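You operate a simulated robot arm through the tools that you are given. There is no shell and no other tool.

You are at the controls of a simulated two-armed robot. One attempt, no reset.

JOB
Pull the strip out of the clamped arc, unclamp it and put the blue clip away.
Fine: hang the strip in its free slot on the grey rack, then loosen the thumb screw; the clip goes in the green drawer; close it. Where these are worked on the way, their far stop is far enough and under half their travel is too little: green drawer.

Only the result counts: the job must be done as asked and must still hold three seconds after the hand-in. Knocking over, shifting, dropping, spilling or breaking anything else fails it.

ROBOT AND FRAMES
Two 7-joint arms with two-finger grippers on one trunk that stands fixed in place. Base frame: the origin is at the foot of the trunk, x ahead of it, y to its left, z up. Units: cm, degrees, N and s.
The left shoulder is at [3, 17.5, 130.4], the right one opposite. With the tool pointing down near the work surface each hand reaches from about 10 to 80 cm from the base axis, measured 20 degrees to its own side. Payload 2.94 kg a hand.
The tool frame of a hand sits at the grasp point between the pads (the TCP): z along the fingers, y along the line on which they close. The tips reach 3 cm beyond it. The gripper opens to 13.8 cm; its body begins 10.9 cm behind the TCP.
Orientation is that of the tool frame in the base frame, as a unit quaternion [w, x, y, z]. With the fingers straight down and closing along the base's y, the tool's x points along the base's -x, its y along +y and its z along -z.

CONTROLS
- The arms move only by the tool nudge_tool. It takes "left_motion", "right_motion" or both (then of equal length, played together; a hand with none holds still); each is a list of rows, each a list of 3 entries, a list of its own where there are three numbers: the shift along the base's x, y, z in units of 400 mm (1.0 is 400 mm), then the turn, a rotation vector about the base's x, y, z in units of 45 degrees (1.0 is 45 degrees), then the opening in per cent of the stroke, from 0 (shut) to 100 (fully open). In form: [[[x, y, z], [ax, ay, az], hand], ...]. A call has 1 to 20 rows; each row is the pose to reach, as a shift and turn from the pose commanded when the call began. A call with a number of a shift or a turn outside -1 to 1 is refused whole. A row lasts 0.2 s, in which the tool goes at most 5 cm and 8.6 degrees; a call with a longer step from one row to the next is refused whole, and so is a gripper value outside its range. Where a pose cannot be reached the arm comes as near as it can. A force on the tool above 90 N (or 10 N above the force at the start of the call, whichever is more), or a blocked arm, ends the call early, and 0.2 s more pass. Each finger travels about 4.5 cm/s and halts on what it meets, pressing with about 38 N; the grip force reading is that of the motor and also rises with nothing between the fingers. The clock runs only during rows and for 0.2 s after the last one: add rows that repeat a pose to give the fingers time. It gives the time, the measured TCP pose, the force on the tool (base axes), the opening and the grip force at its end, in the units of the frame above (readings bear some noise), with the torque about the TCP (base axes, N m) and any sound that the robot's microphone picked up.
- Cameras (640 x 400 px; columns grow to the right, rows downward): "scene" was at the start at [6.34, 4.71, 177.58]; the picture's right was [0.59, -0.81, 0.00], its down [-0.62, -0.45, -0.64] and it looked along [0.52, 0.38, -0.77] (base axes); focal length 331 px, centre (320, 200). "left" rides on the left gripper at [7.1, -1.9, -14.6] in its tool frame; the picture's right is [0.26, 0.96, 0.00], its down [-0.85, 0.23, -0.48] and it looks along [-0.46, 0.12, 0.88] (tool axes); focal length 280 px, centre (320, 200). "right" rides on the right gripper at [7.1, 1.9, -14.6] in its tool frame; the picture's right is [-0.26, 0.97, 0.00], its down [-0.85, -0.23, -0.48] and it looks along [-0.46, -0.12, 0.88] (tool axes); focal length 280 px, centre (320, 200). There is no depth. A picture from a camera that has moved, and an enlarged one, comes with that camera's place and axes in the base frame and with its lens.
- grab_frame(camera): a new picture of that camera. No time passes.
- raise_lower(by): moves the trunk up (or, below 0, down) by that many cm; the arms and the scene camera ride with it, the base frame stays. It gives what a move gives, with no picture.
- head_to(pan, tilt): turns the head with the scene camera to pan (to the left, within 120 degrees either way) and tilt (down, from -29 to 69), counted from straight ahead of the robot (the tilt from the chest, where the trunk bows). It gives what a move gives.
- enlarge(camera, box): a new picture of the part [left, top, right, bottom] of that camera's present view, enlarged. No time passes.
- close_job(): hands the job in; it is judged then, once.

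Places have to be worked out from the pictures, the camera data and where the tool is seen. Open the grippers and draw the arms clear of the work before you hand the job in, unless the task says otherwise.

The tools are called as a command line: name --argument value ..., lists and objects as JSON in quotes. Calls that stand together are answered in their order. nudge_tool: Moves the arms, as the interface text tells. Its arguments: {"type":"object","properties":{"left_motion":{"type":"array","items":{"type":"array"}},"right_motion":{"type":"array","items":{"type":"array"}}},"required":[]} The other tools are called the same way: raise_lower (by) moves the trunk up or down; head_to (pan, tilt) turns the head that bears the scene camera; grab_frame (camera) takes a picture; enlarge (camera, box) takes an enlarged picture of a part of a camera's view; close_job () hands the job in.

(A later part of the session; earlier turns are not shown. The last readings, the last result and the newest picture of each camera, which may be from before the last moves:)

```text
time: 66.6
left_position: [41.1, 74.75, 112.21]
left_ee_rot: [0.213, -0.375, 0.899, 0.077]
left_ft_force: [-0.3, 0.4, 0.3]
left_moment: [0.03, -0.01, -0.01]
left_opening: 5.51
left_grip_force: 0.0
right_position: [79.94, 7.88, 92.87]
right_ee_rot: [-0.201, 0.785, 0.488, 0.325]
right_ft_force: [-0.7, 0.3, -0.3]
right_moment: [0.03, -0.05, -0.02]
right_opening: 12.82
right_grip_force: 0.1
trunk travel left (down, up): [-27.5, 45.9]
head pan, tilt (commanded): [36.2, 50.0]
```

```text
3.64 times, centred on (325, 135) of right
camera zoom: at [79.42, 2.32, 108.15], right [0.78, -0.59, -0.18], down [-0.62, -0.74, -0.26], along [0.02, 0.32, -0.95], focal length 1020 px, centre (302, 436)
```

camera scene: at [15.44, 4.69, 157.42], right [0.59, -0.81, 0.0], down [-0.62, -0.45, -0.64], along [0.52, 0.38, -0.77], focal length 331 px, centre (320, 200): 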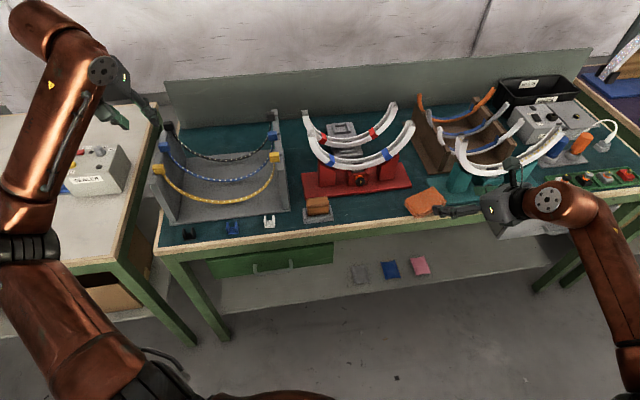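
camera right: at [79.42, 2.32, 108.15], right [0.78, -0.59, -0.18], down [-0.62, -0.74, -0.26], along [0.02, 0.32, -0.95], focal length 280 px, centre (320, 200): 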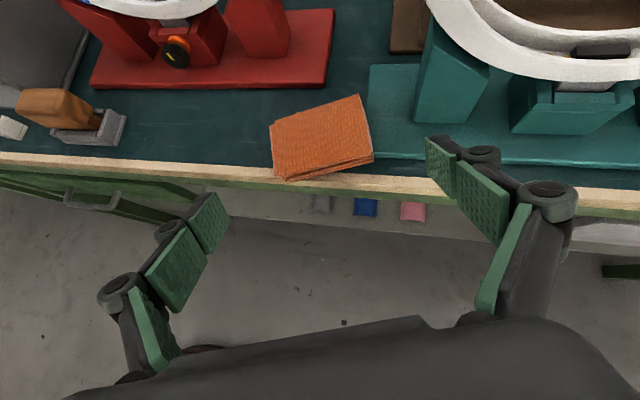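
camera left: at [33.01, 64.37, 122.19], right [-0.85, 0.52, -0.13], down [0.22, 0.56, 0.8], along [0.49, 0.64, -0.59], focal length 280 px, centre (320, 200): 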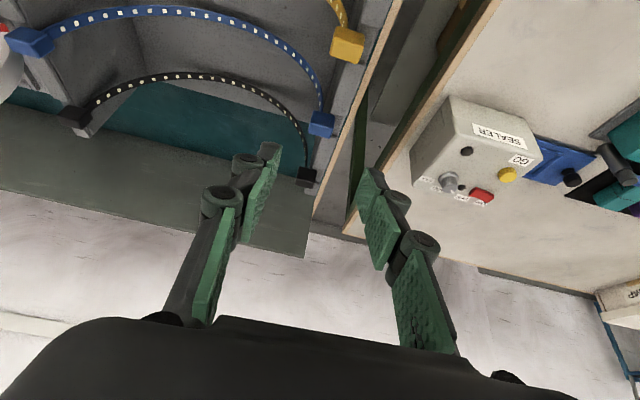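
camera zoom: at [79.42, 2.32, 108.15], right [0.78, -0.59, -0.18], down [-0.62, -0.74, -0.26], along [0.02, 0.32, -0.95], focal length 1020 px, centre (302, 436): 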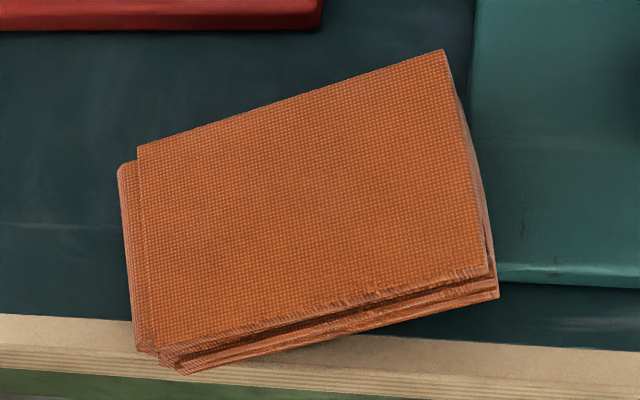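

The cloth is 9.6 × 6.8 cm, centre (84.1, 16.3), heading −26°, touching the teal plate's corner. I descend along the tool axis so the fingers straddle its ends, keeping tips above the teal plate.

nudge_tool --right_motion '[[[0.023, 0.047, -0.053], [0, 0, 0], 93], [[0.046, 0.093, -0.106], [0, 0, 0], 93], [[0.069, 0.14, -0.159], [0, 0, 0], 93], [[0.082, 0.166, -0.19], [0, 0, 0], 93], [[0.082, 0.166, -0.19], [0, 0, 0], 93]]'

grab_frame --camera "right"

enlarge --camera "scene" --box '[380, 140, 520, 240]'

```text
time: 67.8
left_position: [41.07, 74.79, 112.16]
left_ee_rot: [0.212, -0.374, 0.9, 0.077]
left_ft_force: [0.8, 0.1, 0.4]
left_moment: [0.04, -0.01, 0.0]
left_opening: 5.5
left_grip_force: 0.1
right_position: [83.28, 14.63, 85.24]
right_ee_rot: [-0.201, 0.785, 0.487, 0.326]
right_ft_force: [0.2, -0.8, 0.3]
right_moment: [0.03, 0.02, 0.05]
right_opening: 12.85
right_grip_force: 0.1
trunk travel left (down, up): [-27.5, 45.9]
head pan, tilt (commanded): [36.2, 50.0]
```

```text
taken
camera right: at [82.74, 9.05, 100.62], right [0.78, -0.59, -0.18], down [-0.62, -0.74, -0.26], along [0.02, 0.32, -0.95], focal length 280 px, centre (320, 200)
```

right: 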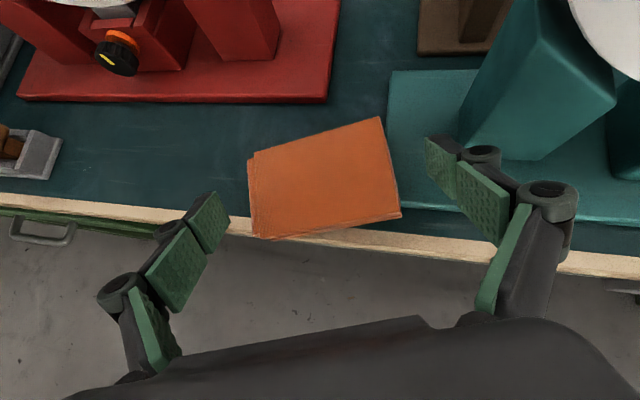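

```text
4.00 times, centred on (450, 190) of scene
camera zoom: at [15.49, 4.77, 157.41], right [0.59, -0.81, 0.0], down [-0.62, -0.45, -0.64], along [0.52, 0.38, -0.77], focal length 1323 px, centre (-200, 240)
```

zoom: 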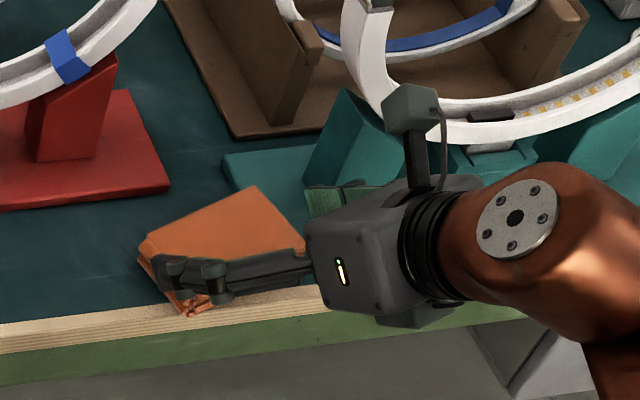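

The fingers straddle the cloth ends evenly. I go the last centimetre and close gently onto it.

nudge_tool --right_motion '[[[0.0085, 0.0175, -0.019], [0, 0, 0], 93], [[0.0085, 0.0175, -0.019], [0, 0, 0], 80], [[0.0085, 0.0175, -0.019], [0, 0, 0], 68], [[0.0085, 0.0175, -0.019], [0, 0, 0], 62], [[0.0085, 0.0175, -0.019], [0, 0, 0], 62]]'

grab_frame --camera "right"

```text
time: 69.0
left_position: [41.12, 74.85, 112.0]
left_ee_rot: [0.212, -0.374, 0.9, 0.077]
left_ft_force: [-0.2, -0.2, -0.7]
left_moment: [-0.01, -0.01, 0.01]
left_opening: 5.56
left_grip_force: 0.1
right_position: [83.65, 15.29, 84.63]
right_ee_rot: [-0.201, 0.785, 0.488, 0.325]
right_ft_force: [-1.2, -0.3, 1.3]
right_moment: [0.06, 0.03, -0.01]
right_opening: 10.04
right_grip_force: 37.8
trunk travel left (down, up): [-27.5, 45.9]
head pan, tilt (commanded): [36.2, 50.0]
```

```text
taken
camera right: at [83.05, 9.75, 99.88], right [0.78, -0.59, -0.18], down [-0.62, -0.74, -0.26], along [0.02, 0.32, -0.95], focal length 280 px, centre (320, 200)
```

right: 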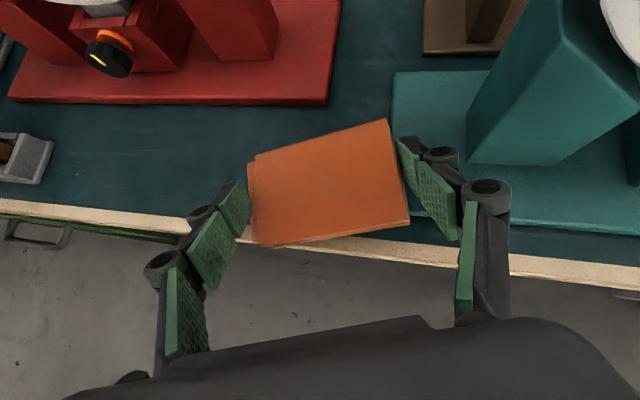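

Held (10.0 cm, 38 N). I measure how it sits in the hand before lifting.

enlarge --camera "right" --box '[230, 100, 430, 260]'

```text
2.50 times, centred on (330, 180) of right
camera zoom: at [83.05, 9.75, 99.88], right [0.78, -0.59, -0.18], down [-0.62, -0.74, -0.26], along [0.02, 0.32, -0.95], focal length 701 px, centre (295, 250)
```

zoom: 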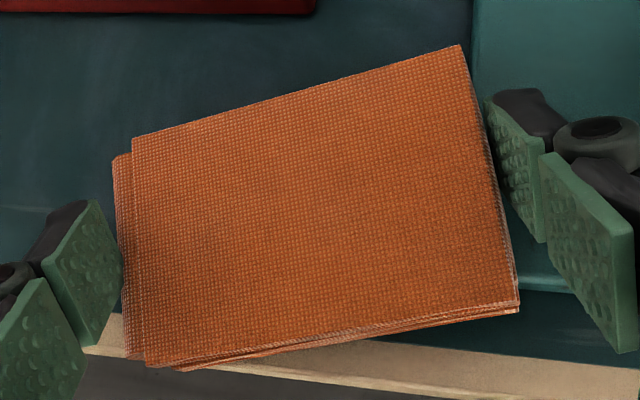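

I lift the cloth 1.2 cm, turn it −19° and carry it back to its original spot, then lower it to the same height.

nudge_tool --right_motion '[[[0, 0, 0.015], [0, 0, 0], 62], [[0, 0, 0.03], [0, 0, 0], 62], [[-0.0128, 0.0206, 0.03], [0, 0, -0.107], 62], [[-0.0255, 0.0412, 0.03], [0, 0, -0.213], 62], [[-0.0383, 0.0617, 0.03], [0, 0, -0.32], 62], [[-0.051, 0.0823, 0.03], [0, 0, -0.4267], 62], [[-0.051, 0.0823, 0.03], [0, 0, -0.4267], 62]]'

enlarge --camera "right" --box '[230, 100, 430, 260]'

enlarge --camera "scene" --box '[320, 140, 480, 240]'

```text
time: 70.6
left_position: [40.99, 74.82, 112.07]
left_ee_rot: [0.211, -0.375, 0.899, 0.077]
left_ft_force: [0.5, -0.2, -0.7]
left_moment: [0.03, 0.04, 0.0]
left_opening: 5.53
left_grip_force: 0.1
right_position: [81.64, 18.63, 85.9]
right_ee_rot: [-0.143, 0.855, 0.349, 0.355]
right_ft_force: [-1.0, -0.6, -0.8]
right_moment: [0.0, -0.01, -0.02]
right_opening: 10.0
right_grip_force: 37.8
trunk travel left (down, up): [-27.5, 45.9]
head pan, tilt (commanded): [36.2, 50.0]
```

```text
2.50 times, centred on (330, 180) of right
camera zoom: at [79.25, 13.53, 101.14], right [0.54, -0.82, -0.18], down [-0.83, -0.49, -0.26], along [0.13, 0.3, -0.95], focal length 701 px, centre (295, 250)
```

zoom: 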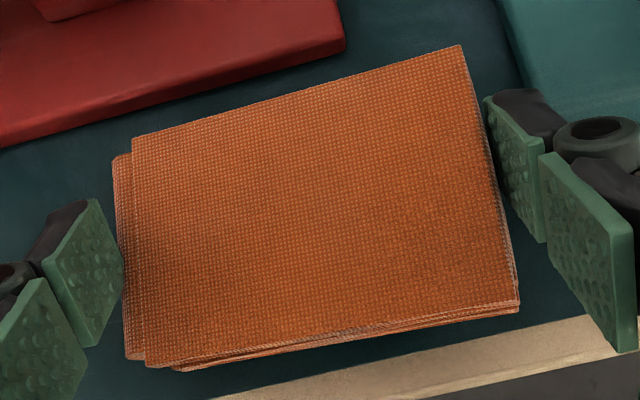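

```text
4.00 times, centred on (400, 190) of scene
camera zoom: at [15.53, 4.78, 157.4], right [0.59, -0.81, 0.0], down [-0.62, -0.45, -0.64], along [0.52, 0.38, -0.77], focal length 1323 px, centre (0, 240)
```

zoom: 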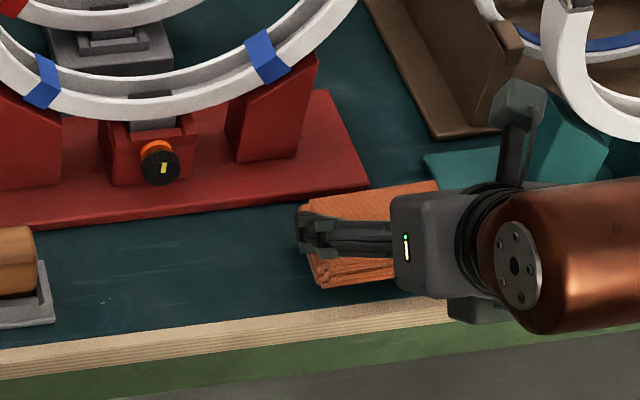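

The cloth is held level near its old spot. I zoom in from the scene camera to compare its corner with the original before setting it down.

enlarge --camera "scene" --box '[385, 170, 445, 220]'

```text
8.00 times, centred on (415, 195) of scene
camera zoom: at [15.53, 4.78, 157.4], right [0.59, -0.81, 0.0], down [-0.62, -0.45, -0.64], along [0.52, 0.38, -0.77], focal length 2645 px, centre (-440, 240)
```

zoom: 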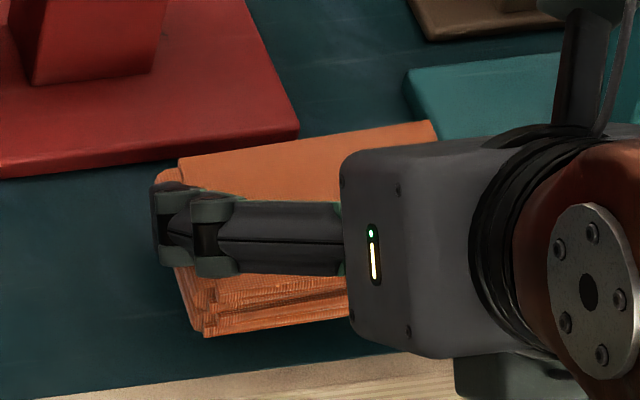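

Comparison says shift about 0.4 cm toward the front and 1.5° more; I apply that while lowering, then release.

nudge_tool --right_motion '[[[-0.0075, -0.0075, 0], [0, 0, -0.033], 62], [[-0.0075, -0.0075, -0.015], [0, 0, -0.033], 62], [[-0.0075, -0.0075, -0.027], [0, 0, -0.033], 62], [[-0.0075, -0.0075, -0.031], [0, 0, -0.033], 62], [[-0.0075, -0.0075, -0.031], [0, 0, -0.033], 62]]'

nudge_tool --right_motion '[[[0, 0, 0], [0, 0, 0], 76], [[0, 0, 0], [0, 0, 0], 84], [[0, 0, 0], [0, 0, 0], 90], [[0, 0, 0], [0, 0, 0], 90]]'

enlarge --camera "right" --box '[200, 80, 460, 280]'

```text
time: 71.8
left_position: [40.96, 74.77, 112.12]
left_ee_rot: [0.212, -0.374, 0.9, 0.077]
left_ft_force: [0.0, 0.2, -0.7]
left_moment: [0.01, 0.02, 0.0]
left_opening: 5.52
left_grip_force: 0.0
right_position: [81.42, 18.19, 84.58]
right_ee_rot: [-0.14, 0.86, 0.338, 0.357]
right_ft_force: [-1.1, 0.0, -0.2]
right_moment: [-0.01, -0.01, 0.0]
right_opening: 10.01
right_grip_force: 38.1
trunk travel left (down, up): [-27.5, 45.9]
head pan, tilt (commanded): [36.2, 50.0]
```

```text
time: 72.8
left_position: [41.06, 74.88, 112.06]
left_ee_rot: [0.212, -0.375, 0.899, 0.077]
left_ft_force: [0.3, -0.6, 0.6]
left_moment: [0.0, -0.02, -0.02]
left_opening: 5.53
left_grip_force: 0.1
right_position: [81.37, 18.21, 84.49]
right_ee_rot: [-0.141, 0.859, 0.338, 0.357]
right_ft_force: [0.1, 0.4, 0.2]
right_moment: [0.02, 0.02, 0.02]
right_opening: 12.45
right_grip_force: 0.0
trunk travel left (down, up): [-27.5, 45.9]
head pan, tilt (commanded): [36.2, 50.0]
```

```text
2.00 times, centred on (330, 180) of right
camera zoom: at [78.87, 13.31, 99.89], right [0.52, -0.83, -0.18], down [-0.84, -0.47, -0.26], along [0.13, 0.29, -0.95], focal length 561 px, centre (300, 240)
```

zoom: 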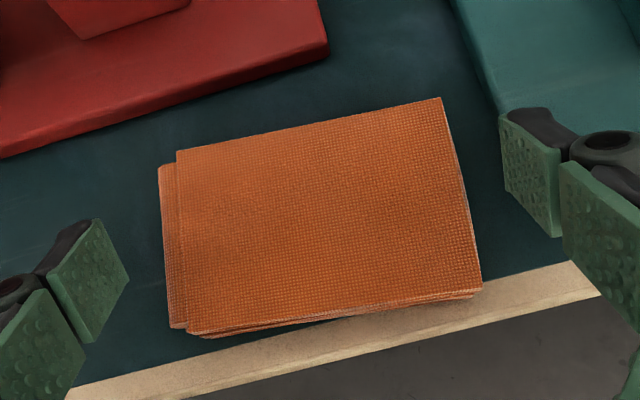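

Released. I withdraw the right hand straight back along its axis and compare the scene with the original.

nudge_tool --right_motion '[[[-0.02, -0.018, 0.027], [0, 0, 0], 90], [[-0.05, -0.046, 0.068], [0, 0, 0], 90], [[-0.09, -0.082, 0.122], [0, 0, 0], 90], [[-0.13, -0.118, 0.176], [0, 0, 0], 90], [[-0.2, -0.19, 0.24], [0, 0, 0], 80], [[-0.28, -0.27, 0.28], [0, 0, 0], 60], [[-0.36, -0.36, 0.3], [0, 0, 0], 50]]'

enlarge --camera "scene" --box '[320, 140, 420, 240]'

grab_frame --camera "scene"

```text
time: 74.4
left_position: [40.95, 74.69, 112.24]
left_ee_rot: [0.214, -0.374, 0.899, 0.077]
left_ft_force: [-0.3, -0.1, 0.3]
left_moment: [0.03, 0.0, -0.01]
left_opening: 5.52
left_grip_force: 0.2
right_position: [66.72, 3.77, 96.66]
right_ee_rot: [-0.141, 0.859, 0.339, 0.357]
right_ft_force: [0.6, -1.2, 0.0]
right_moment: [-0.01, -0.01, 0.01]
right_opening: 6.87
right_grip_force: 0.1
trunk travel left (down, up): [-27.5, 45.9]
head pan, tilt (commanded): [36.2, 50.0]
```

```text
4.00 times, centred on (370, 190) of scene
camera zoom: at [15.38, 4.56, 157.43], right [0.59, -0.81, 0.0], down [-0.62, -0.45, -0.64], along [0.52, 0.38, -0.77], focal length 1323 px, centre (120, 240)
```

zoom: 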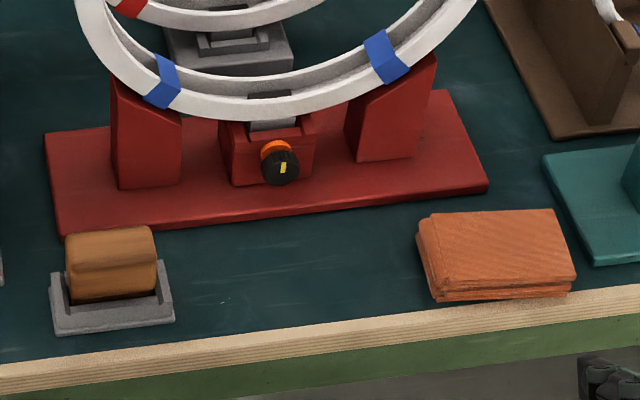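

```text
taken
camera scene: at [15.38, 4.56, 157.43], right [0.59, -0.81, 0.0], down [-0.62, -0.45, -0.64], along [0.52, 0.38, -0.77], focal length 331 px, centre (320, 200)
```

scene: 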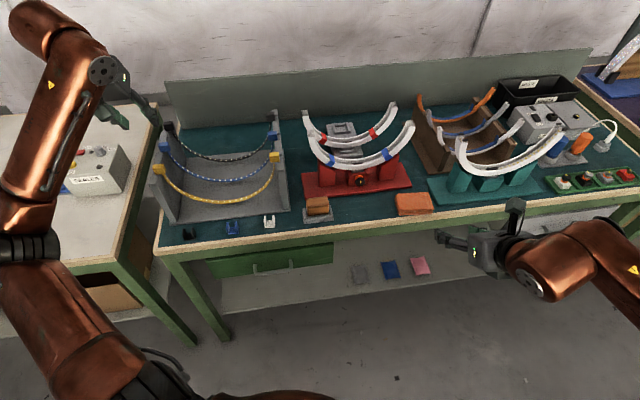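

The cloth is back within a few millimetres and about 5° of where it was. I park the right arm to its own side, then raise the trunk to its starting height, which also restores the starting camera view for comparison.

nudge_tool --right_motion '[[[-0.06, -0.07, 0.03], [0, 0, 0], 50], [[-0.13, -0.15, 0.06], [0, 0, 0], 50], [[-0.2, -0.23, 0.09], [0, 0, 0], 50], [[-0.27, -0.31, 0.12], [0, 0, 0], 50], [[-0.34, -0.39, 0.15], [0, 0, 0], 50], [[-0.41, -0.47, 0.17], [0, 0, 0], 50], [[-0.48, -0.55, 0.19], [0, 0, 0], 50], [[-0.55, -0.63, 0.2], [0, 0, 0], 50], [[-0.6, -0.7, 0.2], [0, 0, 0], 50]]'

raise_lower --by 20

grab_frame --camera "scene"

enlarge --camera "scene" --box '[305, 130, 425, 245]'

enlarge --camera "scene" --box '[190, 120, 430, 290]'

```text
time: 76.4
left_position: [40.96, 74.61, 112.22]
left_ee_rot: [0.214, -0.373, 0.899, 0.079]
left_ft_force: [-0.1, -1.2, 0.3]
left_moment: [0.05, 0.02, 0.01]
left_opening: 5.51
left_grip_force: 0.0
right_position: [43.03, -24.19, 104.46]
right_ee_rot: [-0.139, 0.86, 0.338, 0.357]
right_ft_force: [0.7, -0.7, 0.3]
right_moment: [0.05, -0.02, 0.01]
right_opening: 6.93
right_grip_force: 0.1
trunk travel left (down, up): [-27.5, 45.9]
head pan, tilt (commanded): [36.2, 50.0]
```

```text
time: 78.5
left_position: [40.88, 74.8, 132.0]
left_ee_rot: [0.212, -0.375, 0.899, 0.077]
left_ft_force: [0.2, 0.0, -0.1]
left_moment: [-0.01, 0.05, -0.02]
left_opening: 5.5
left_grip_force: 0.0
right_position: [43.02, -24.08, 124.62]
right_ee_rot: [-0.14, 0.859, 0.339, 0.357]
right_ft_force: [0.6, -0.9, 0.6]
right_moment: [0.01, 0.0, -0.07]
right_opening: 6.9
right_grip_force: 0.1
trunk travel left (down, up): [-47.5, 25.9]
head pan, tilt (commanded): [36.2, 50.0]
```

```text
taken
camera scene: at [6.34, 4.72, 177.57], right [0.59, -0.81, 0.0], down [-0.62, -0.45, -0.64], along [0.52, 0.38, -0.77], focal length 331 px, centre (320, 200)
```

scene: 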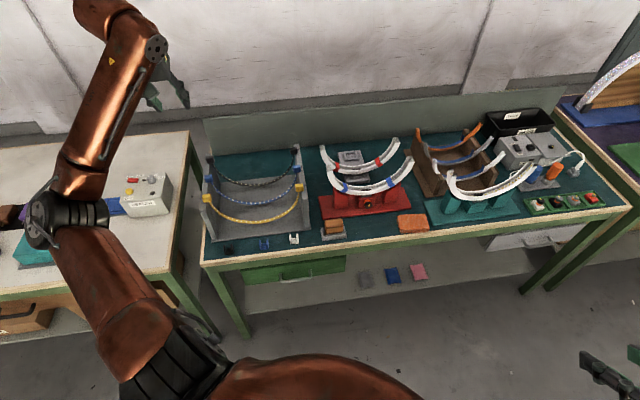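

```text
3.48 times, centred on (365, 188) of scene
camera zoom: at [6.34, 4.72, 177.57], right [0.59, -0.81, 0.0], down [-0.62, -0.45, -0.64], along [0.52, 0.38, -0.77], focal length 1150 px, centre (164, 244)
```

zoom: 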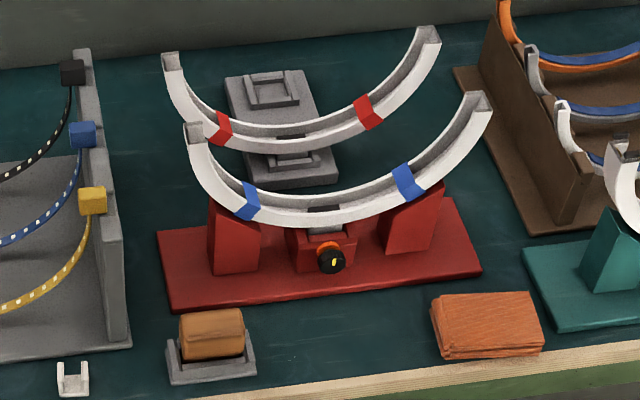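

```text
2.35 times, centred on (310, 205) of scene
camera zoom: at [6.34, 4.72, 177.57], right [0.59, -0.81, 0.0], down [-0.62, -0.45, -0.64], along [0.52, 0.38, -0.77], focal length 778 px, centre (344, 188)
```

zoom: 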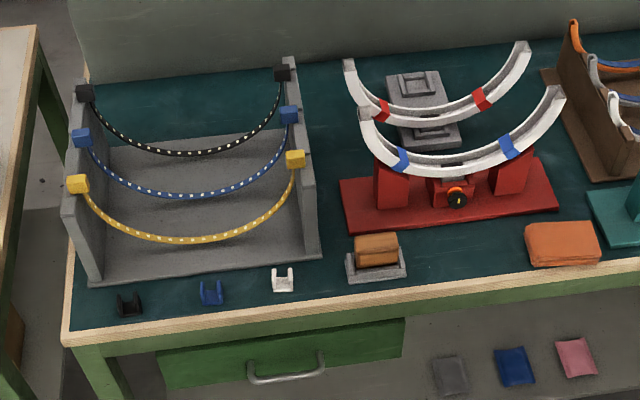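

The view matches the start: cloth within about 4 mm, everything else in place, the strip hanging in the middle slot. Now the drawer; I zoom on handle and clip.

enlarge --camera "scene" --box '[235, 225, 355, 295]'

enlarge --camera "scene" --box '[250, 232, 285, 256]'

```text
5.33 times, centred on (295, 260) of scene
camera zoom: at [6.34, 4.72, 177.57], right [0.59, -0.81, 0.0], down [-0.62, -0.45, -0.64], along [0.52, 0.38, -0.77], focal length 1763 px, centre (453, -120)
```

zoom: 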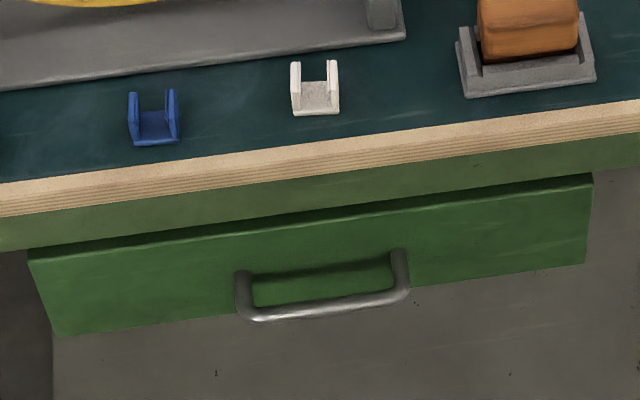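

```text
16.00 times, centred on (268, 244) of scene
camera zoom: at [6.34, 4.72, 177.57], right [0.59, -0.81, 0.0], down [-0.62, -0.45, -0.64], along [0.52, 0.38, -0.77], focal length 5290 px, centre (1160, -504)
```

zoom: 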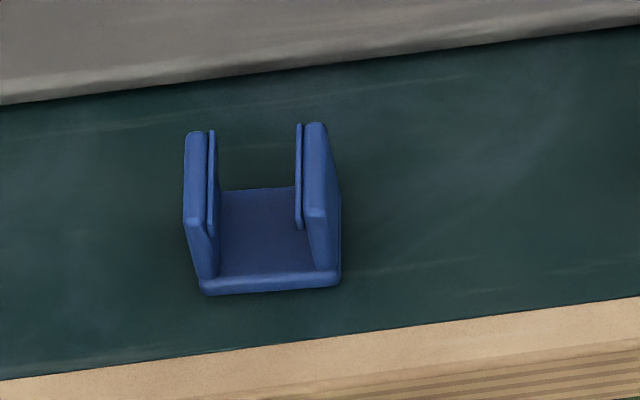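

I bring the left hand round to the front of the table while rolling it (in its free direction) so its fingers will close across the handle bar.

nudge_tool --left_motion '[[[-0.022, -0.09, -0.03], [-0.036, -0.033, 0.1], 45], [[-0.044, -0.18, -0.06], [-0.072, -0.066, 0.2], 45], [[-0.066, -0.27, -0.1], [-0.108, -0.1, 0.3], 45], [[-0.088, -0.365, -0.13], [-0.144, -0.133, 0.4], 45], [[-0.11, -0.455, -0.17], [-0.18, -0.166, 0.5], 45], [[-0.13, -0.55, -0.2], [-0.215, -0.2, 0.6], 45], [[-0.155, -0.64, -0.235], [-0.25, -0.233, 0.7], 45], [[-0.177, -0.73, -0.27], [-0.287, -0.266, 0.8], 45], [[-0.1975, -0.82, -0.3], [-0.323, -0.299, 0.898], 45], [[-0.1975, -0.82, -0.3], [-0.323, -0.299, 0.898], 45]]'

```text
time: 80.7
left_position: [38.45, 44.29, 123.08]
left_ee_rot: [-0.227, 0.69, -0.687, 0.011]
left_ft_force: [-0.5, -0.5, -0.2]
left_moment: [0.04, -0.08, 0.0]
left_opening: 6.18
left_grip_force: 0.1
left hand out of reach, approached as far as the arm can: row 7, 8, 9, 10
right_position: [42.86, -24.24, 124.67]
right_ee_rot: [-0.14, 0.859, 0.338, 0.358]
right_ft_force: [-0.5, -1.5, -0.2]
right_moment: [0.01, -0.09, 0.03]
right_opening: 6.91
right_grip_force: 0.0
trunk travel left (down, up): [-47.5, 25.9]
head pan, tilt (commanded): [36.2, 50.0]
```

The arm is a bit folded at this height. I raise the trunk 10 cm to give it room, then finish the roll while descending in front of the table.

raise_lower --by 10

nudge_tool --left_motion '[[[0.0, -0.01, -0.06], [-0.028, -0.032, 0.089], 45], [[0.0, -0.03, -0.14], [-0.057, -0.064, 0.178], 45], [[0.0, -0.05, -0.22], [-0.085, -0.097, 0.267], 45], [[0.0, -0.07, -0.31], [-0.114, -0.129, 0.356], 45], [[0.0, -0.09, -0.4], [-0.142, -0.161, 0.4455], 45], [[0.0, -0.11, -0.49], [-0.17, -0.193, 0.535], 45], [[0.0, -0.13, -0.58], [-0.2, -0.225, 0.624], 45], [[0.0, -0.15, -0.67], [-0.227, -0.258, 0.713], 45], [[0.0, -0.16, -0.75], [-0.256, -0.29, 0.8], 45], [[0.0, -0.16, -0.8], [-0.284, -0.322, 0.891], 45], [[0.0, -0.16, -0.8], [-0.284, -0.322, 0.891], 45]]'

grab_frame --camera "left"

grab_frame --camera "scene"

```text
time: 82.1
left_position: [38.77, 44.31, 132.91]
left_ee_rot: [-0.226, 0.69, -0.687, 0.009]
left_ft_force: [-0.4, -0.8, -0.1]
left_moment: [-0.02, -0.02, 0.04]
left_opening: 6.21
left_grip_force: 0.0
right_position: [42.94, -24.1, 134.51]
right_ee_rot: [-0.14, 0.86, 0.339, 0.356]
right_ft_force: [-0.5, 0.1, 1.0]
right_moment: [0.02, 0.03, 0.05]
right_opening: 6.89
right_grip_force: 0.0
trunk travel left (down, up): [-57.5, 15.9]
head pan, tilt (commanded): [36.2, 50.0]
```

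```text
time: 84.5
left_position: [38.08, 38.79, 101.02]
left_ee_rot: [-0.234, 0.892, -0.377, 0.086]
left_ft_force: [0.1, -7.0, -4.1]
left_moment: [0.75, -0.15, 0.27]
left_opening: 6.21
left_grip_force: 0.0
left hand out of reach, approached as far as the arm can: row 1, 2, 3, 4, 5, 6, 7, 8
right_position: [42.8, -24.12, 134.63]
right_ee_rot: [-0.14, 0.859, 0.339, 0.356]
right_ft_force: [-0.3, 0.9, 0.8]
right_moment: [-0.19, 0.01, -0.11]
right_opening: 6.87
right_grip_force: 0.1
trunk travel left (down, up): [-57.5, 15.9]
head pan, tilt (commanded): [36.2, 50.0]
```

```text
taken
camera left: at [39.35, 29.82, 114.44], right [-0.42, -0.77, -0.47], down [-0.9, 0.3, 0.32], along [-0.11, 0.56, -0.82], focal length 280 px, centre (320, 200)
```

left: 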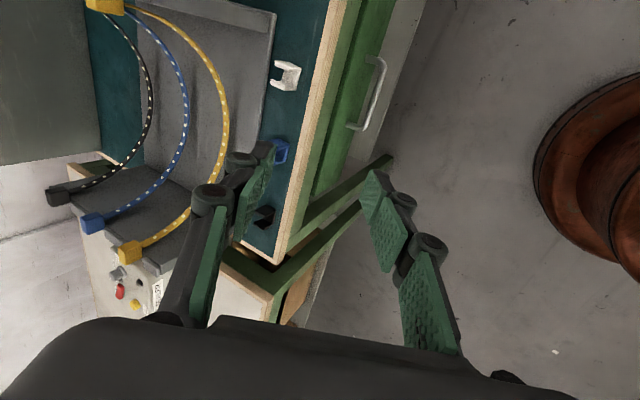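

```text
taken
camera scene: at [4.66, 4.63, 187.57], right [0.59, -0.81, 0.0], down [-0.62, -0.45, -0.64], along [0.52, 0.38, -0.77], focal length 331 px, centre (320, 200)
```

scene: 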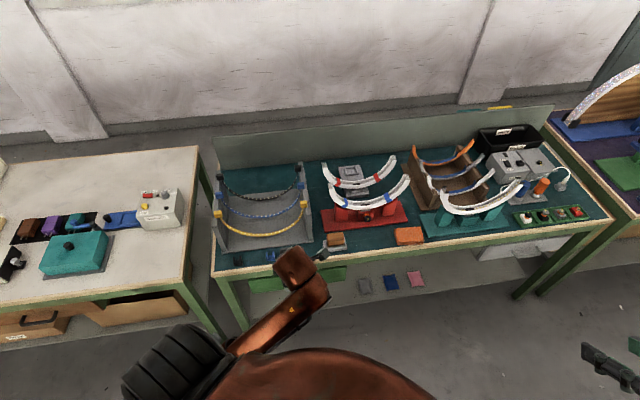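

The arm found a workable posture and is now in front of the drawer with the right roll. I zoom on the handle from the left camera to measure it.

enlarge --camera "left" --box '[310, 30, 410, 150]'

enlarge --camera "scene" --box '[235, 225, 365, 305]'

```text
3.33 times, centred on (360, 90) of left
camera zoom: at [39.35, 29.82, 114.44], right [-0.42, -0.77, -0.47], down [-0.9, 0.3, 0.32], along [-0.11, 0.56, -0.82], focal length 935 px, centre (187, 567)
```

zoom: 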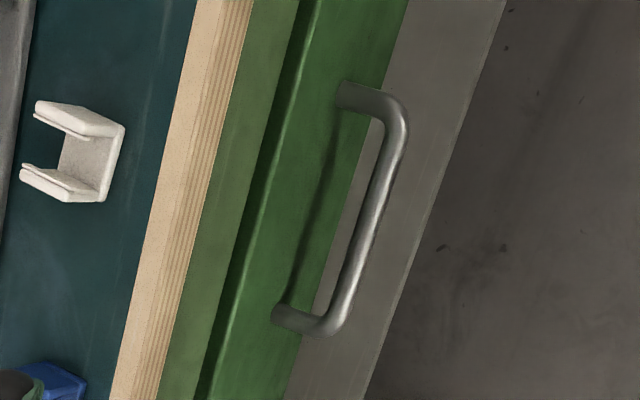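

```text
4.92 times, centred on (300, 265) of scene
camera zoom: at [4.66, 4.63, 187.57], right [0.59, -0.81, 0.0], down [-0.62, -0.45, -0.64], along [0.52, 0.38, -0.77], focal length 1628 px, centre (418, -120)
```

zoom: 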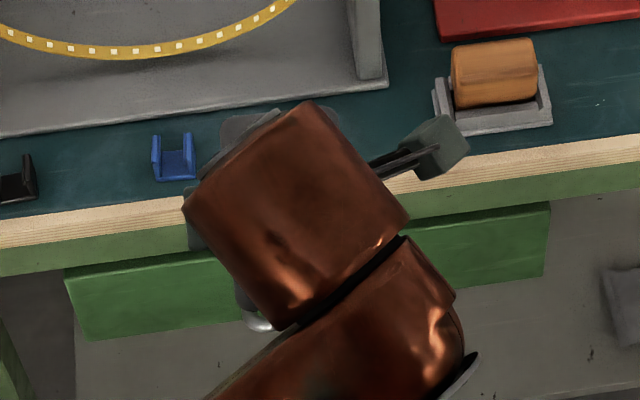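

The two views disagree by about a centimetre, so I let the arm settle and re-measure.

nudge_tool --left_motion '[[[0, 0, 0], [0, 0, 0], 45], [[0, 0, 0], [0, 0, 0], 45]]'

enlarge --camera "left" --box '[310, 30, 410, 150]'

```text
time: 85.1
left_position: [38.06, 37.91, 100.7]
left_ee_rot: [-0.222, 0.896, -0.372, 0.092]
left_ft_force: [0.5, 0.4, 0.5]
left_moment: [-0.01, 0.0, -0.01]
left_opening: 6.2
left_grip_force: 0.1
right_position: [42.83, -24.27, 134.62]
right_ee_rot: [-0.139, 0.86, 0.338, 0.357]
right_ft_force: [-0.7, -0.5, 0.4]
right_moment: [-0.01, -0.02, -0.01]
right_opening: 6.91
right_grip_force: 0.1
trunk travel left (down, up): [-57.5, 15.9]
head pan, tilt (commanded): [36.2, 50.0]
```

```text
3.33 times, centred on (360, 90) of left
camera zoom: at [39.28, 29.3, 114.42], right [-0.42, -0.79, -0.45], down [-0.9, 0.3, 0.31], along [-0.11, 0.54, -0.84], focal length 935 px, centre (187, 567)
```

zoom: 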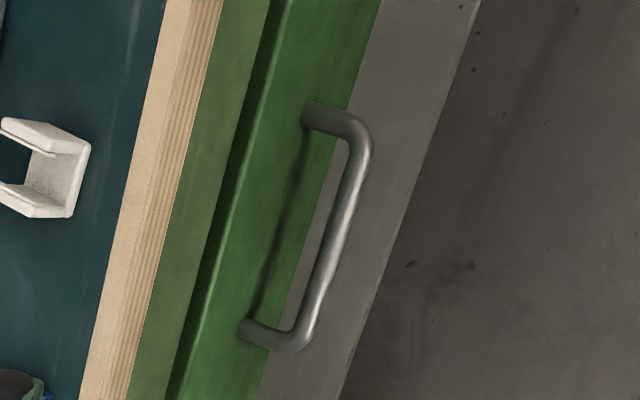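

Settled and the pose is as wanted. Handle bar mid is near (45.4, 43.5, 68.4). I descend to 10 cm short of it and look again.

nudge_tool --left_motion '[[[0.01, 0.005, -0.1], [0, 0, 0], 40], [[0.025, 0.013, -0.2], [0, 0, 0], 35], [[0.045, 0.025, -0.3], [0, 0, 0], 30], [[0.065, 0.037, -0.4], [0, 0, 0], 30], [[0.085, 0.048, -0.5], [0, 0, 0], 30], [[0.1, 0.0575, -0.5875], [0, 0, 0], 30], [[0.1, 0.0575, -0.5875], [0, 0, 0], 30], [[0.1, 0.0575, -0.5875], [0, 0, 0], 30]]'

grab_frame --camera "left"

enlarge --camera "left" --box '[240, 60, 400, 200]'

```text
time: 86.3
left_position: [41.16, 49.19, 84.57]
left_ee_rot: [-0.296, 0.871, -0.388, 0.054]
left_ft_force: [0.5, 0.5, 0.9]
left_moment: [0.0, 0.01, 0.01]
left_opening: 4.14
left_grip_force: 0.1
right_position: [43.02, -24.11, 134.53]
right_ee_rot: [-0.139, 0.86, 0.338, 0.356]
right_ft_force: [0.6, 0.0, -0.4]
right_moment: [0.01, 0.02, -0.01]
right_opening: 6.9
right_grip_force: 0.0
trunk travel left (down, up): [-57.5, 15.9]
head pan, tilt (commanded): [36.2, 50.0]
stopped in row 5 (left hand): the arm was blocked; the commanded pose is now the measured one
```

```text
taken
camera left: at [42.49, 38.23, 96.63], right [-0.44, -0.69, -0.57], down [-0.89, 0.25, 0.38], along [-0.11, 0.68, -0.73], focal length 280 px, centre (320, 200)
```

left: 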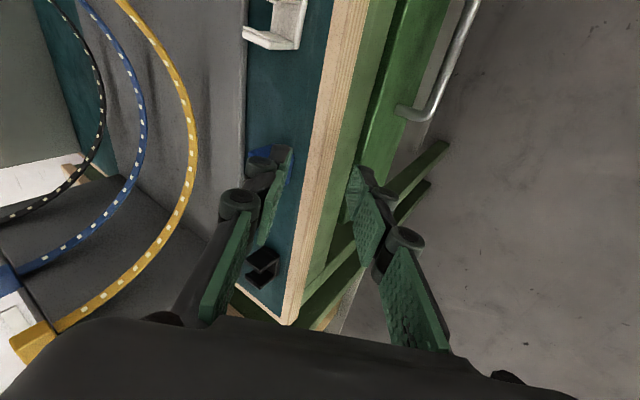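

```text
2.86 times, centred on (320, 130) of left
camera zoom: at [42.49, 38.23, 96.63], right [-0.44, -0.69, -0.57], down [-0.89, 0.25, 0.38], along [-0.11, 0.68, -0.73], focal length 801 px, centre (320, 400)
```

zoom: 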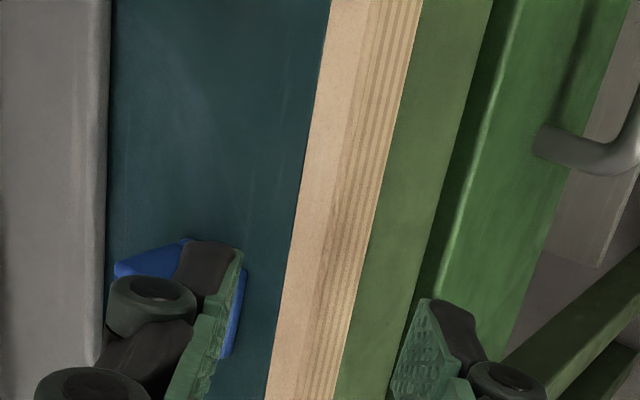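

The arm was blocked while folding and the hand drifted left toward the table edge, but it touches nothing (forces near zero). I lift it straight up out of there.

nudge_tool --left_motion '[[[0, 0, 0.06], [0, 0, 0], 30], [[0, 0, 0.14], [0, 0, 0], 30], [[0, 0, 0.22], [0, 0, 0], 30], [[0, 0, 0.32], [0, 0, 0], 30], [[0, 0, 0.42], [0, 0, 0], 30], [[0, 0, 0.5], [0, 0, 0], 30], [[0, 0, 0.5], [0, 0, 0], 30]]'

grab_frame --camera "left"

grab_frame --camera "scene"

```text
time: 87.2
left_position: [40.44, 56.35, 99.09]
left_ee_rot: [-0.361, 0.848, -0.387, 0.018]
left_ft_force: [-0.3, -0.4, -0.3]
left_moment: [0.01, -0.02, 0.01]
left_opening: 4.12
left_grip_force: 0.0
right_position: [42.98, -24.15, 134.55]
right_ee_rot: [-0.139, 0.86, 0.339, 0.356]
right_ft_force: [-0.8, 0.0, 0.6]
right_moment: [0.0, 0.02, -0.01]
right_opening: 6.91
right_grip_force: 0.0
trunk travel left (down, up): [-57.5, 15.9]
head pan, tilt (commanded): [36.2, 50.0]
stopped in row 4 (left hand): the arm was blocked; the commanded pose is now the measured one
```

```text
taken
camera left: at [42.08, 43.7, 109.25], right [-0.44, -0.6, -0.67], down [-0.89, 0.18, 0.42], along [-0.13, 0.78, -0.61], focal length 280 px, centre (320, 200)
```

left: 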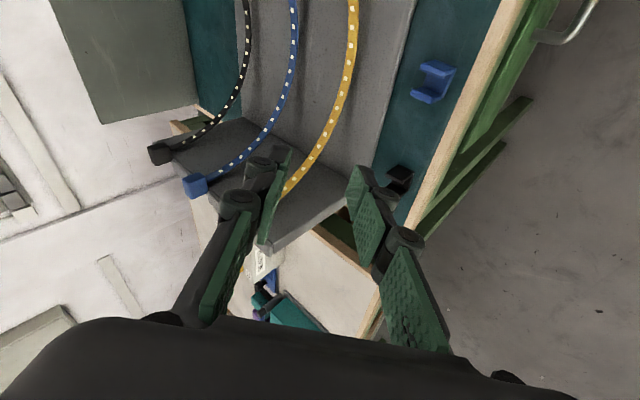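

```text
taken
camera scene: at [4.84, 4.65, 187.57], right [0.59, -0.81, 0.0], down [-0.62, -0.45, -0.64], along [0.52, 0.38, -0.77], focal length 331 px, centre (320, 200)
```

scene: 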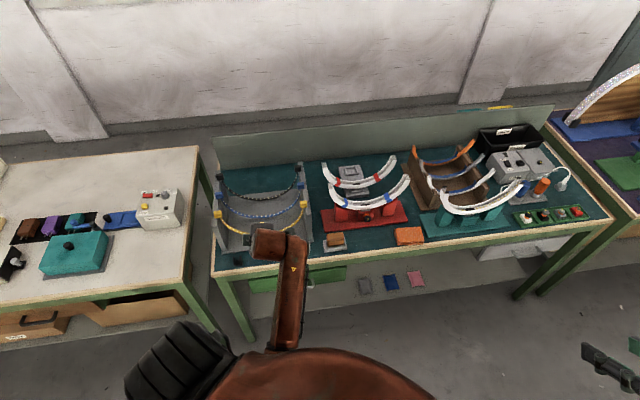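

The wrist is near a limit in this roll. I undo the roll (back toward the orientation it had over the rack) while rising slowly.

nudge_tool --left_motion '[[[0, 0.01, 0.03], [0.039, 0.075, -0.092], 30], [[0, 0.02, 0.06], [0.078, 0.15, -0.184], 30], [[0, 0.03, 0.09], [0.116, 0.224, -0.277], 30], [[0, 0.04, 0.12], [0.155, 0.299, -0.369], 30], [[0, 0.05, 0.15], [0.194, 0.374, -0.461], 30], [[0, 0.06, 0.18], [0.233, 0.449, -0.553], 30], [[0, 0.07, 0.21], [0.271, 0.523, -0.646], 30], [[0, 0.08, 0.24], [0.31, 0.598, -0.738], 30], [[0, 0.08, 0.24], [0.31, 0.598, -0.738], 30]]'

grab_frame --camera "scene"

```text
time: 89.2
left_position: [40.5, 59.41, 108.8]
left_ee_rot: [0.341, -0.635, 0.682, 0.122]
left_ft_force: [-0.1, -0.8, 0.9]
left_moment: [-0.02, 0.03, 0.0]
left_opening: 4.13
left_grip_force: 0.0
right_position: [42.98, -24.08, 134.54]
right_ee_rot: [-0.14, 0.86, 0.338, 0.357]
right_ft_force: [0.5, -0.2, -0.1]
right_moment: [0.01, 0.0, -0.02]
right_opening: 6.89
right_grip_force: 0.1
trunk travel left (down, up): [-57.5, 15.9]
head pan, tilt (commanded): [36.2, 50.0]
```

```text
taken
camera scene: at [4.75, 4.66, 187.57], right [0.59, -0.81, 0.0], down [-0.62, -0.45, -0.64], along [0.52, 0.38, -0.77], focal length 331 px, centre (320, 200)
```

scene: 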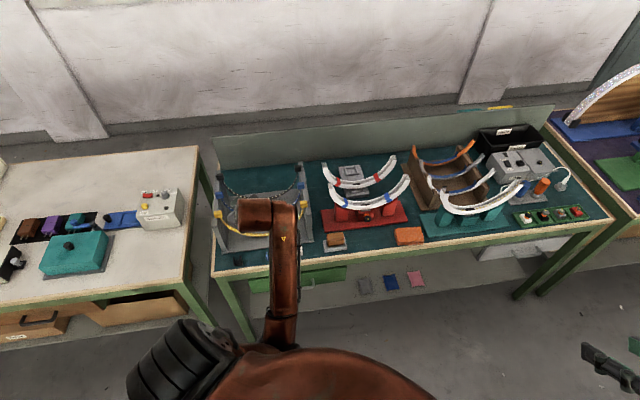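

Now it follows the commands. I keep unwinding toward the comfortable tool-down orientation in two steps, going back to about (48, 50, 130).

nudge_tool --left_motion '[[[0.01, -0.01, 0.04], [-0.022, 0.061, -0.113], 30], [[0.02, -0.02, 0.08], [-0.043, 0.122, -0.227], 30], [[0.03, -0.03, 0.12], [-0.065, 0.183, -0.34], 30], [[0.045, -0.045, 0.17], [-0.087, 0.243, -0.453], 30], [[0.055, -0.055, 0.21], [-0.109, 0.304, -0.567], 30], [[0.065, -0.065, 0.25], [-0.13, 0.365, -0.68], 30], [[0.075, -0.075, 0.29], [-0.152, 0.426, -0.794], 30], [[0.0875, -0.085, 0.33], [-0.174, 0.487, -0.907], 30], [[0.0875, -0.085, 0.33], [-0.174, 0.487, -0.907], 30]]'

nudge_tool --left_motion '[[[0.0125, -0.02, 0.025], [-0.022, 0.061, -0.113], 30], [[0.025, -0.04, 0.05], [-0.043, 0.122, -0.227], 30], [[0.0375, -0.06, 0.075], [-0.065, 0.183, -0.34], 30], [[0.05, -0.08, 0.1], [-0.087, 0.243, -0.453], 30], [[0.0625, -0.1, 0.125], [-0.109, 0.304, -0.567], 30], [[0.075, -0.12, 0.15], [-0.13, 0.365, -0.68], 30], [[0.0875, -0.135, 0.175], [-0.152, 0.426, -0.794], 30], [[0.1, -0.15, 0.2], [-0.174, 0.487, -0.907], 30], [[0.1, -0.15, 0.2], [-0.174, 0.487, -0.907], 30]]'

grab_frame --camera "scene"

```text
time: 91.2
left_position: [44.03, 56.13, 121.95]
left_ee_rot: [0.185, -0.346, 0.918, 0.066]
left_ft_force: [-0.2, -0.1, 0.2]
left_moment: [-0.02, -0.03, 0.03]
left_opening: 4.12
left_grip_force: 0.0
right_position: [42.87, -24.08, 134.55]
right_ee_rot: [-0.14, 0.859, 0.339, 0.357]
right_ft_force: [0.3, 0.3, 0.9]
right_moment: [0.0, 0.0, -0.01]
right_opening: 6.9
right_grip_force: 0.0
trunk travel left (down, up): [-57.5, 15.9]
head pan, tilt (commanded): [36.2, 50.0]
```

```text
time: 93.2
left_position: [48.04, 50.18, 129.96]
left_ee_rot: [-0.002, 0.001, 1.0, 0.0]
left_ft_force: [-0.6, -0.1, 0.3]
left_moment: [-0.03, 0.0, 0.0]
left_opening: 4.15
left_grip_force: 0.2
right_position: [42.96, -24.17, 134.53]
right_ee_rot: [-0.14, 0.86, 0.339, 0.355]
right_ft_force: [-0.6, -0.2, 0.4]
right_moment: [0.01, 0.0, -0.02]
right_opening: 6.91
right_grip_force: 0.1
trunk travel left (down, up): [-57.5, 15.9]
head pan, tilt (commanded): [36.2, 50.0]
```

```text
taken
camera scene: at [4.76, 4.69, 187.57], right [0.59, -0.81, 0.0], down [-0.62, -0.45, -0.64], along [0.52, 0.38, -0.77], focal length 331 px, centre (320, 200)
```

scene: 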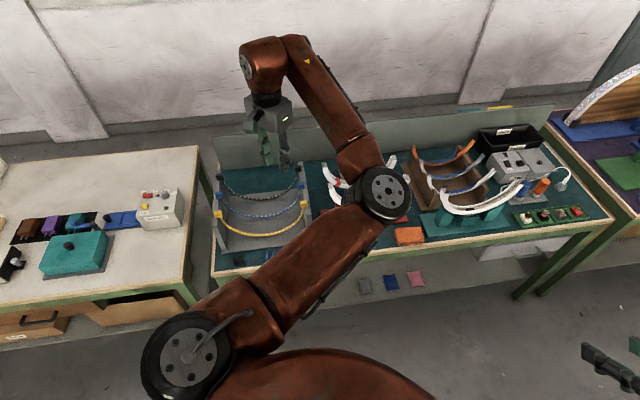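

The left arm is now folded with its elbow to the centre but free. I move the left hand a bit up and away, and prepare the right arm for the drawer: first lower it on its own side while turning the fingers to close across the handle.

nudge_tool --left_motion '[[[0.01, 0.04, 0.03], [0, 0, 0], 30], [[0.02, 0.08, 0.06], [0, 0, 0], 30], [[0.03, 0.12, 0.09], [0, 0, 0], 30], [[0.04, 0.16, 0.12], [0, 0, 0], 30], [[0.05, 0.2, 0.15], [0, 0, 0], 30], [[0.05, 0.25, 0.18], [0, 0, 0], 30], [[0.05, 0.25, 0.18], [0, 0, 0], 30], [[0.05, 0.25, 0.18], [0, 0, 0], 30]]' --right_motion '[[[0, 0.02, -0.06], [-0.068, -0.02, 0.112], 40], [[0, 0.03, -0.15], [-0.136, -0.041, 0.224], 40], [[0, 0.04, -0.25], [-0.204, -0.061, 0.336], 40], [[0, 0.05, -0.36], [-0.272, -0.082, 0.4475], 40], [[0, 0.06, -0.47], [-0.341, -0.1025, 0.559], 40], [[0, 0.07, -0.58], [-0.409, -0.123, 0.671], 40], [[0, 0.08, -0.69], [-0.477, -0.1435, 0.783], 40], [[0, 0.08, -0.8], [-0.545, -0.164, 0.895], 40]]'

nudge_tool --right_motion '[[[0, 0.02, -0.03], [-0.068, -0.02, 0.112], 35], [[0, 0.04, -0.06], [-0.136, -0.041, 0.224], 35], [[0, 0.07, -0.09], [-0.204, -0.061, 0.336], 35], [[0, 0.1, -0.12], [-0.272, -0.082, 0.4475], 35], [[0, 0.13, -0.15], [-0.341, -0.1025, 0.559], 35], [[0, 0.16, -0.18], [-0.409, -0.123, 0.671], 35], [[0, 0.19, -0.21], [-0.477, -0.1435, 0.783], 35], [[0, 0.22, -0.24], [-0.545, -0.164, 0.895], 35], [[0, 0.22, -0.24], [-0.545, -0.164, 0.895], 35]]'

grab_frame --camera "scene"

grab_frame --camera "right"

```text
time: 95.0
left_position: [49.98, 60.1, 137.16]
left_ee_rot: [0.0, 0.0, 1.0, 0.0]
left_ft_force: [0.3, 0.7, -0.1]
left_moment: [0.03, 0.02, 0.01]
left_opening: 4.12
left_grip_force: 0.0
right_position: [42.91, -20.61, 102.5]
right_ee_rot: [-0.05, 0.676, 0.687, 0.262]
right_ft_force: [-0.2, 0.1, 0.3]
right_moment: [0.0, -0.06, 0.0]
right_opening: 5.53
right_grip_force: 0.0
trunk travel left (down, up): [-57.5, 15.9]
head pan, tilt (commanded): [36.2, 50.0]
```

```text
time: 97.0
left_position: [49.91, 60.13, 137.21]
left_ee_rot: [0.0, 0.0, 1.0, -0.001]
left_ft_force: [-0.4, 0.5, -0.3]
left_moment: [0.01, -0.01, 0.02]
left_opening: 4.14
left_grip_force: 0.0
right_position: [42.9, -12.13, 92.88]
right_ee_rot: [0.049, 0.38, 0.916, 0.121]
right_ft_force: [0.1, 0.1, 0.9]
right_moment: [0.01, -0.02, 0.01]
right_opening: 4.84
right_grip_force: 0.0
trunk travel left (down, up): [-57.5, 15.9]
head pan, tilt (commanded): [36.2, 50.0]
```

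```text
taken
camera scene: at [4.74, 4.64, 187.57], right [0.59, -0.81, 0.0], down [-0.62, -0.45, -0.64], along [0.52, 0.38, -0.77], focal length 331 px, centre (320, 200)
```

scene: 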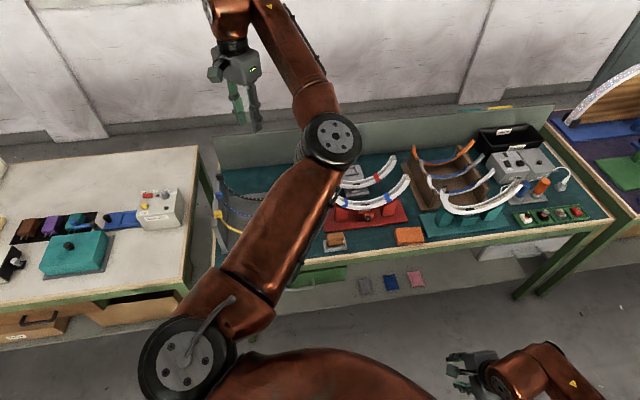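

```text
taken
camera right: at [36.61, -8.56, 107.44], right [0.84, 0.47, 0.25], down [0.36, -0.85, 0.4], along [0.4, -0.25, -0.88], focal length 280 px, centre (320, 200)
```

right: 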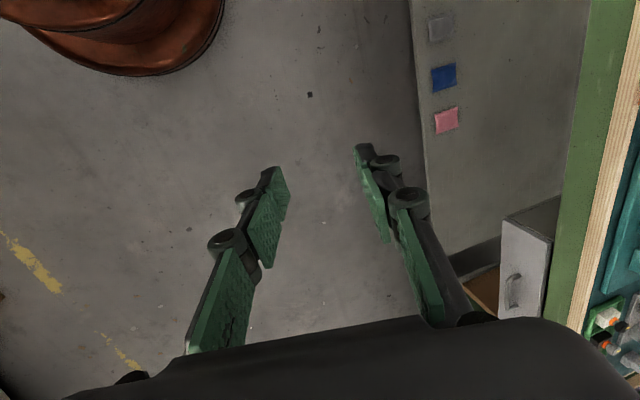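

The right hand is set (fingers close across the table depth, tilted 15°). I bring it over to the front of the drawer handle, low, beneath the left arm.

nudge_tool --right_motion '[[[-0.005, 0.1, -0.025], [0, 0, 0], 35], [[-0.01, 0.2, -0.05], [0, 0, 0], 35], [[-0.02, 0.3, -0.075], [0, 0, 0], 35], [[-0.025, 0.41, -0.1], [0, 0, 0], 35], [[-0.03, 0.52, -0.125], [0, 0, 0], 35], [[-0.0375, 0.63, -0.15], [0, 0, 0], 35], [[-0.0375, 0.63, -0.15], [0, 0, 0], 35]]'

nudge_tool --right_motion '[[[-0.005, 0.1, -0.025], [0, 0, 0], 35], [[-0.01, 0.2, -0.05], [0, 0, 0], 35], [[-0.02, 0.3, -0.075], [0, 0, 0], 35], [[-0.025, 0.41, -0.1], [0, 0, 0], 35], [[-0.03, 0.52, -0.12], [0, 0, 0], 35], [[-0.035, 0.62, -0.12], [0, 0, 0], 35], [[-0.035, 0.62, -0.12], [0, 0, 0], 35]]'

grab_frame --camera "right"

grab_frame --camera "scene"

```text
time: 98.6
left_position: [49.92, 60.04, 137.16]
left_ee_rot: [-0.001, 0.0, 1.0, 0.0]
left_ft_force: [0.9, -1.1, -0.3]
left_moment: [-0.01, -0.02, 0.05]
left_opening: 4.16
left_grip_force: 0.1
right_position: [41.56, 12.86, 87.09]
right_ee_rot: [0.049, 0.379, 0.916, 0.123]
right_ft_force: [-0.2, 0.5, 0.1]
right_moment: [0.04, 0.05, -0.01]
right_opening: 4.82
right_grip_force: 0.1
trunk travel left (down, up): [-57.5, 15.9]
head pan, tilt (commanded): [36.2, 50.0]
```

```text
time: 100.4
left_position: [50.09, 60.26, 137.07]
left_ee_rot: [-0.001, -0.001, 1.0, -0.001]
left_ft_force: [0.8, 0.1, 0.2]
left_moment: [0.02, -0.01, 0.02]
left_opening: 4.14
left_grip_force: 0.0
right_position: [41.51, 31.41, 82.59]
right_ee_rot: [0.059, 0.39, 0.912, 0.114]
right_ft_force: [0.4, 0.1, 0.2]
right_moment: [0.02, -0.01, 0.0]
right_opening: 4.84
right_grip_force: 0.0
right hand out of reach, approached as far as the arm can: row 5, 6, 7
trunk travel left (down, up): [-57.5, 15.9]
head pan, tilt (commanded): [36.2, 50.0]
stopped in row 7 (right hand): the arm was blocked; the commanded pose is now the measured one
```

```text
taken
camera right: at [35.21, 35.57, 97.0], right [0.85, 0.46, 0.25], down [0.33, -0.85, 0.42], along [0.4, -0.27, -0.87], focal length 280 px, centre (320, 200)
```

right: 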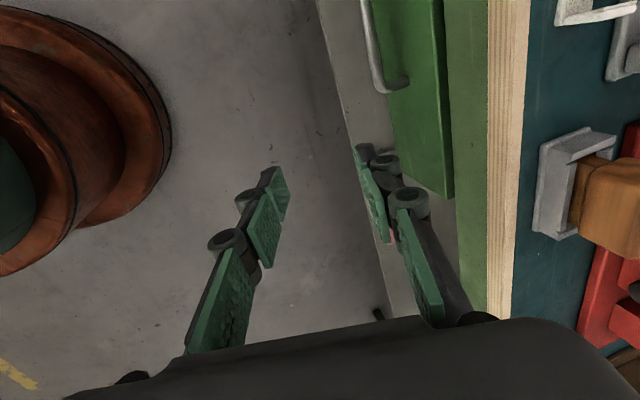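

```text
taken
camera scene: at [4.9, 4.81, 187.57], right [0.59, -0.81, 0.0], down [-0.62, -0.45, -0.64], along [0.52, 0.38, -0.77], focal length 331 px, centre (320, 200)
```

scene: 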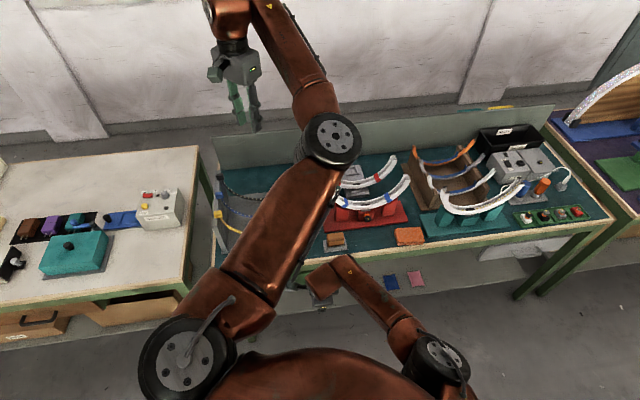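

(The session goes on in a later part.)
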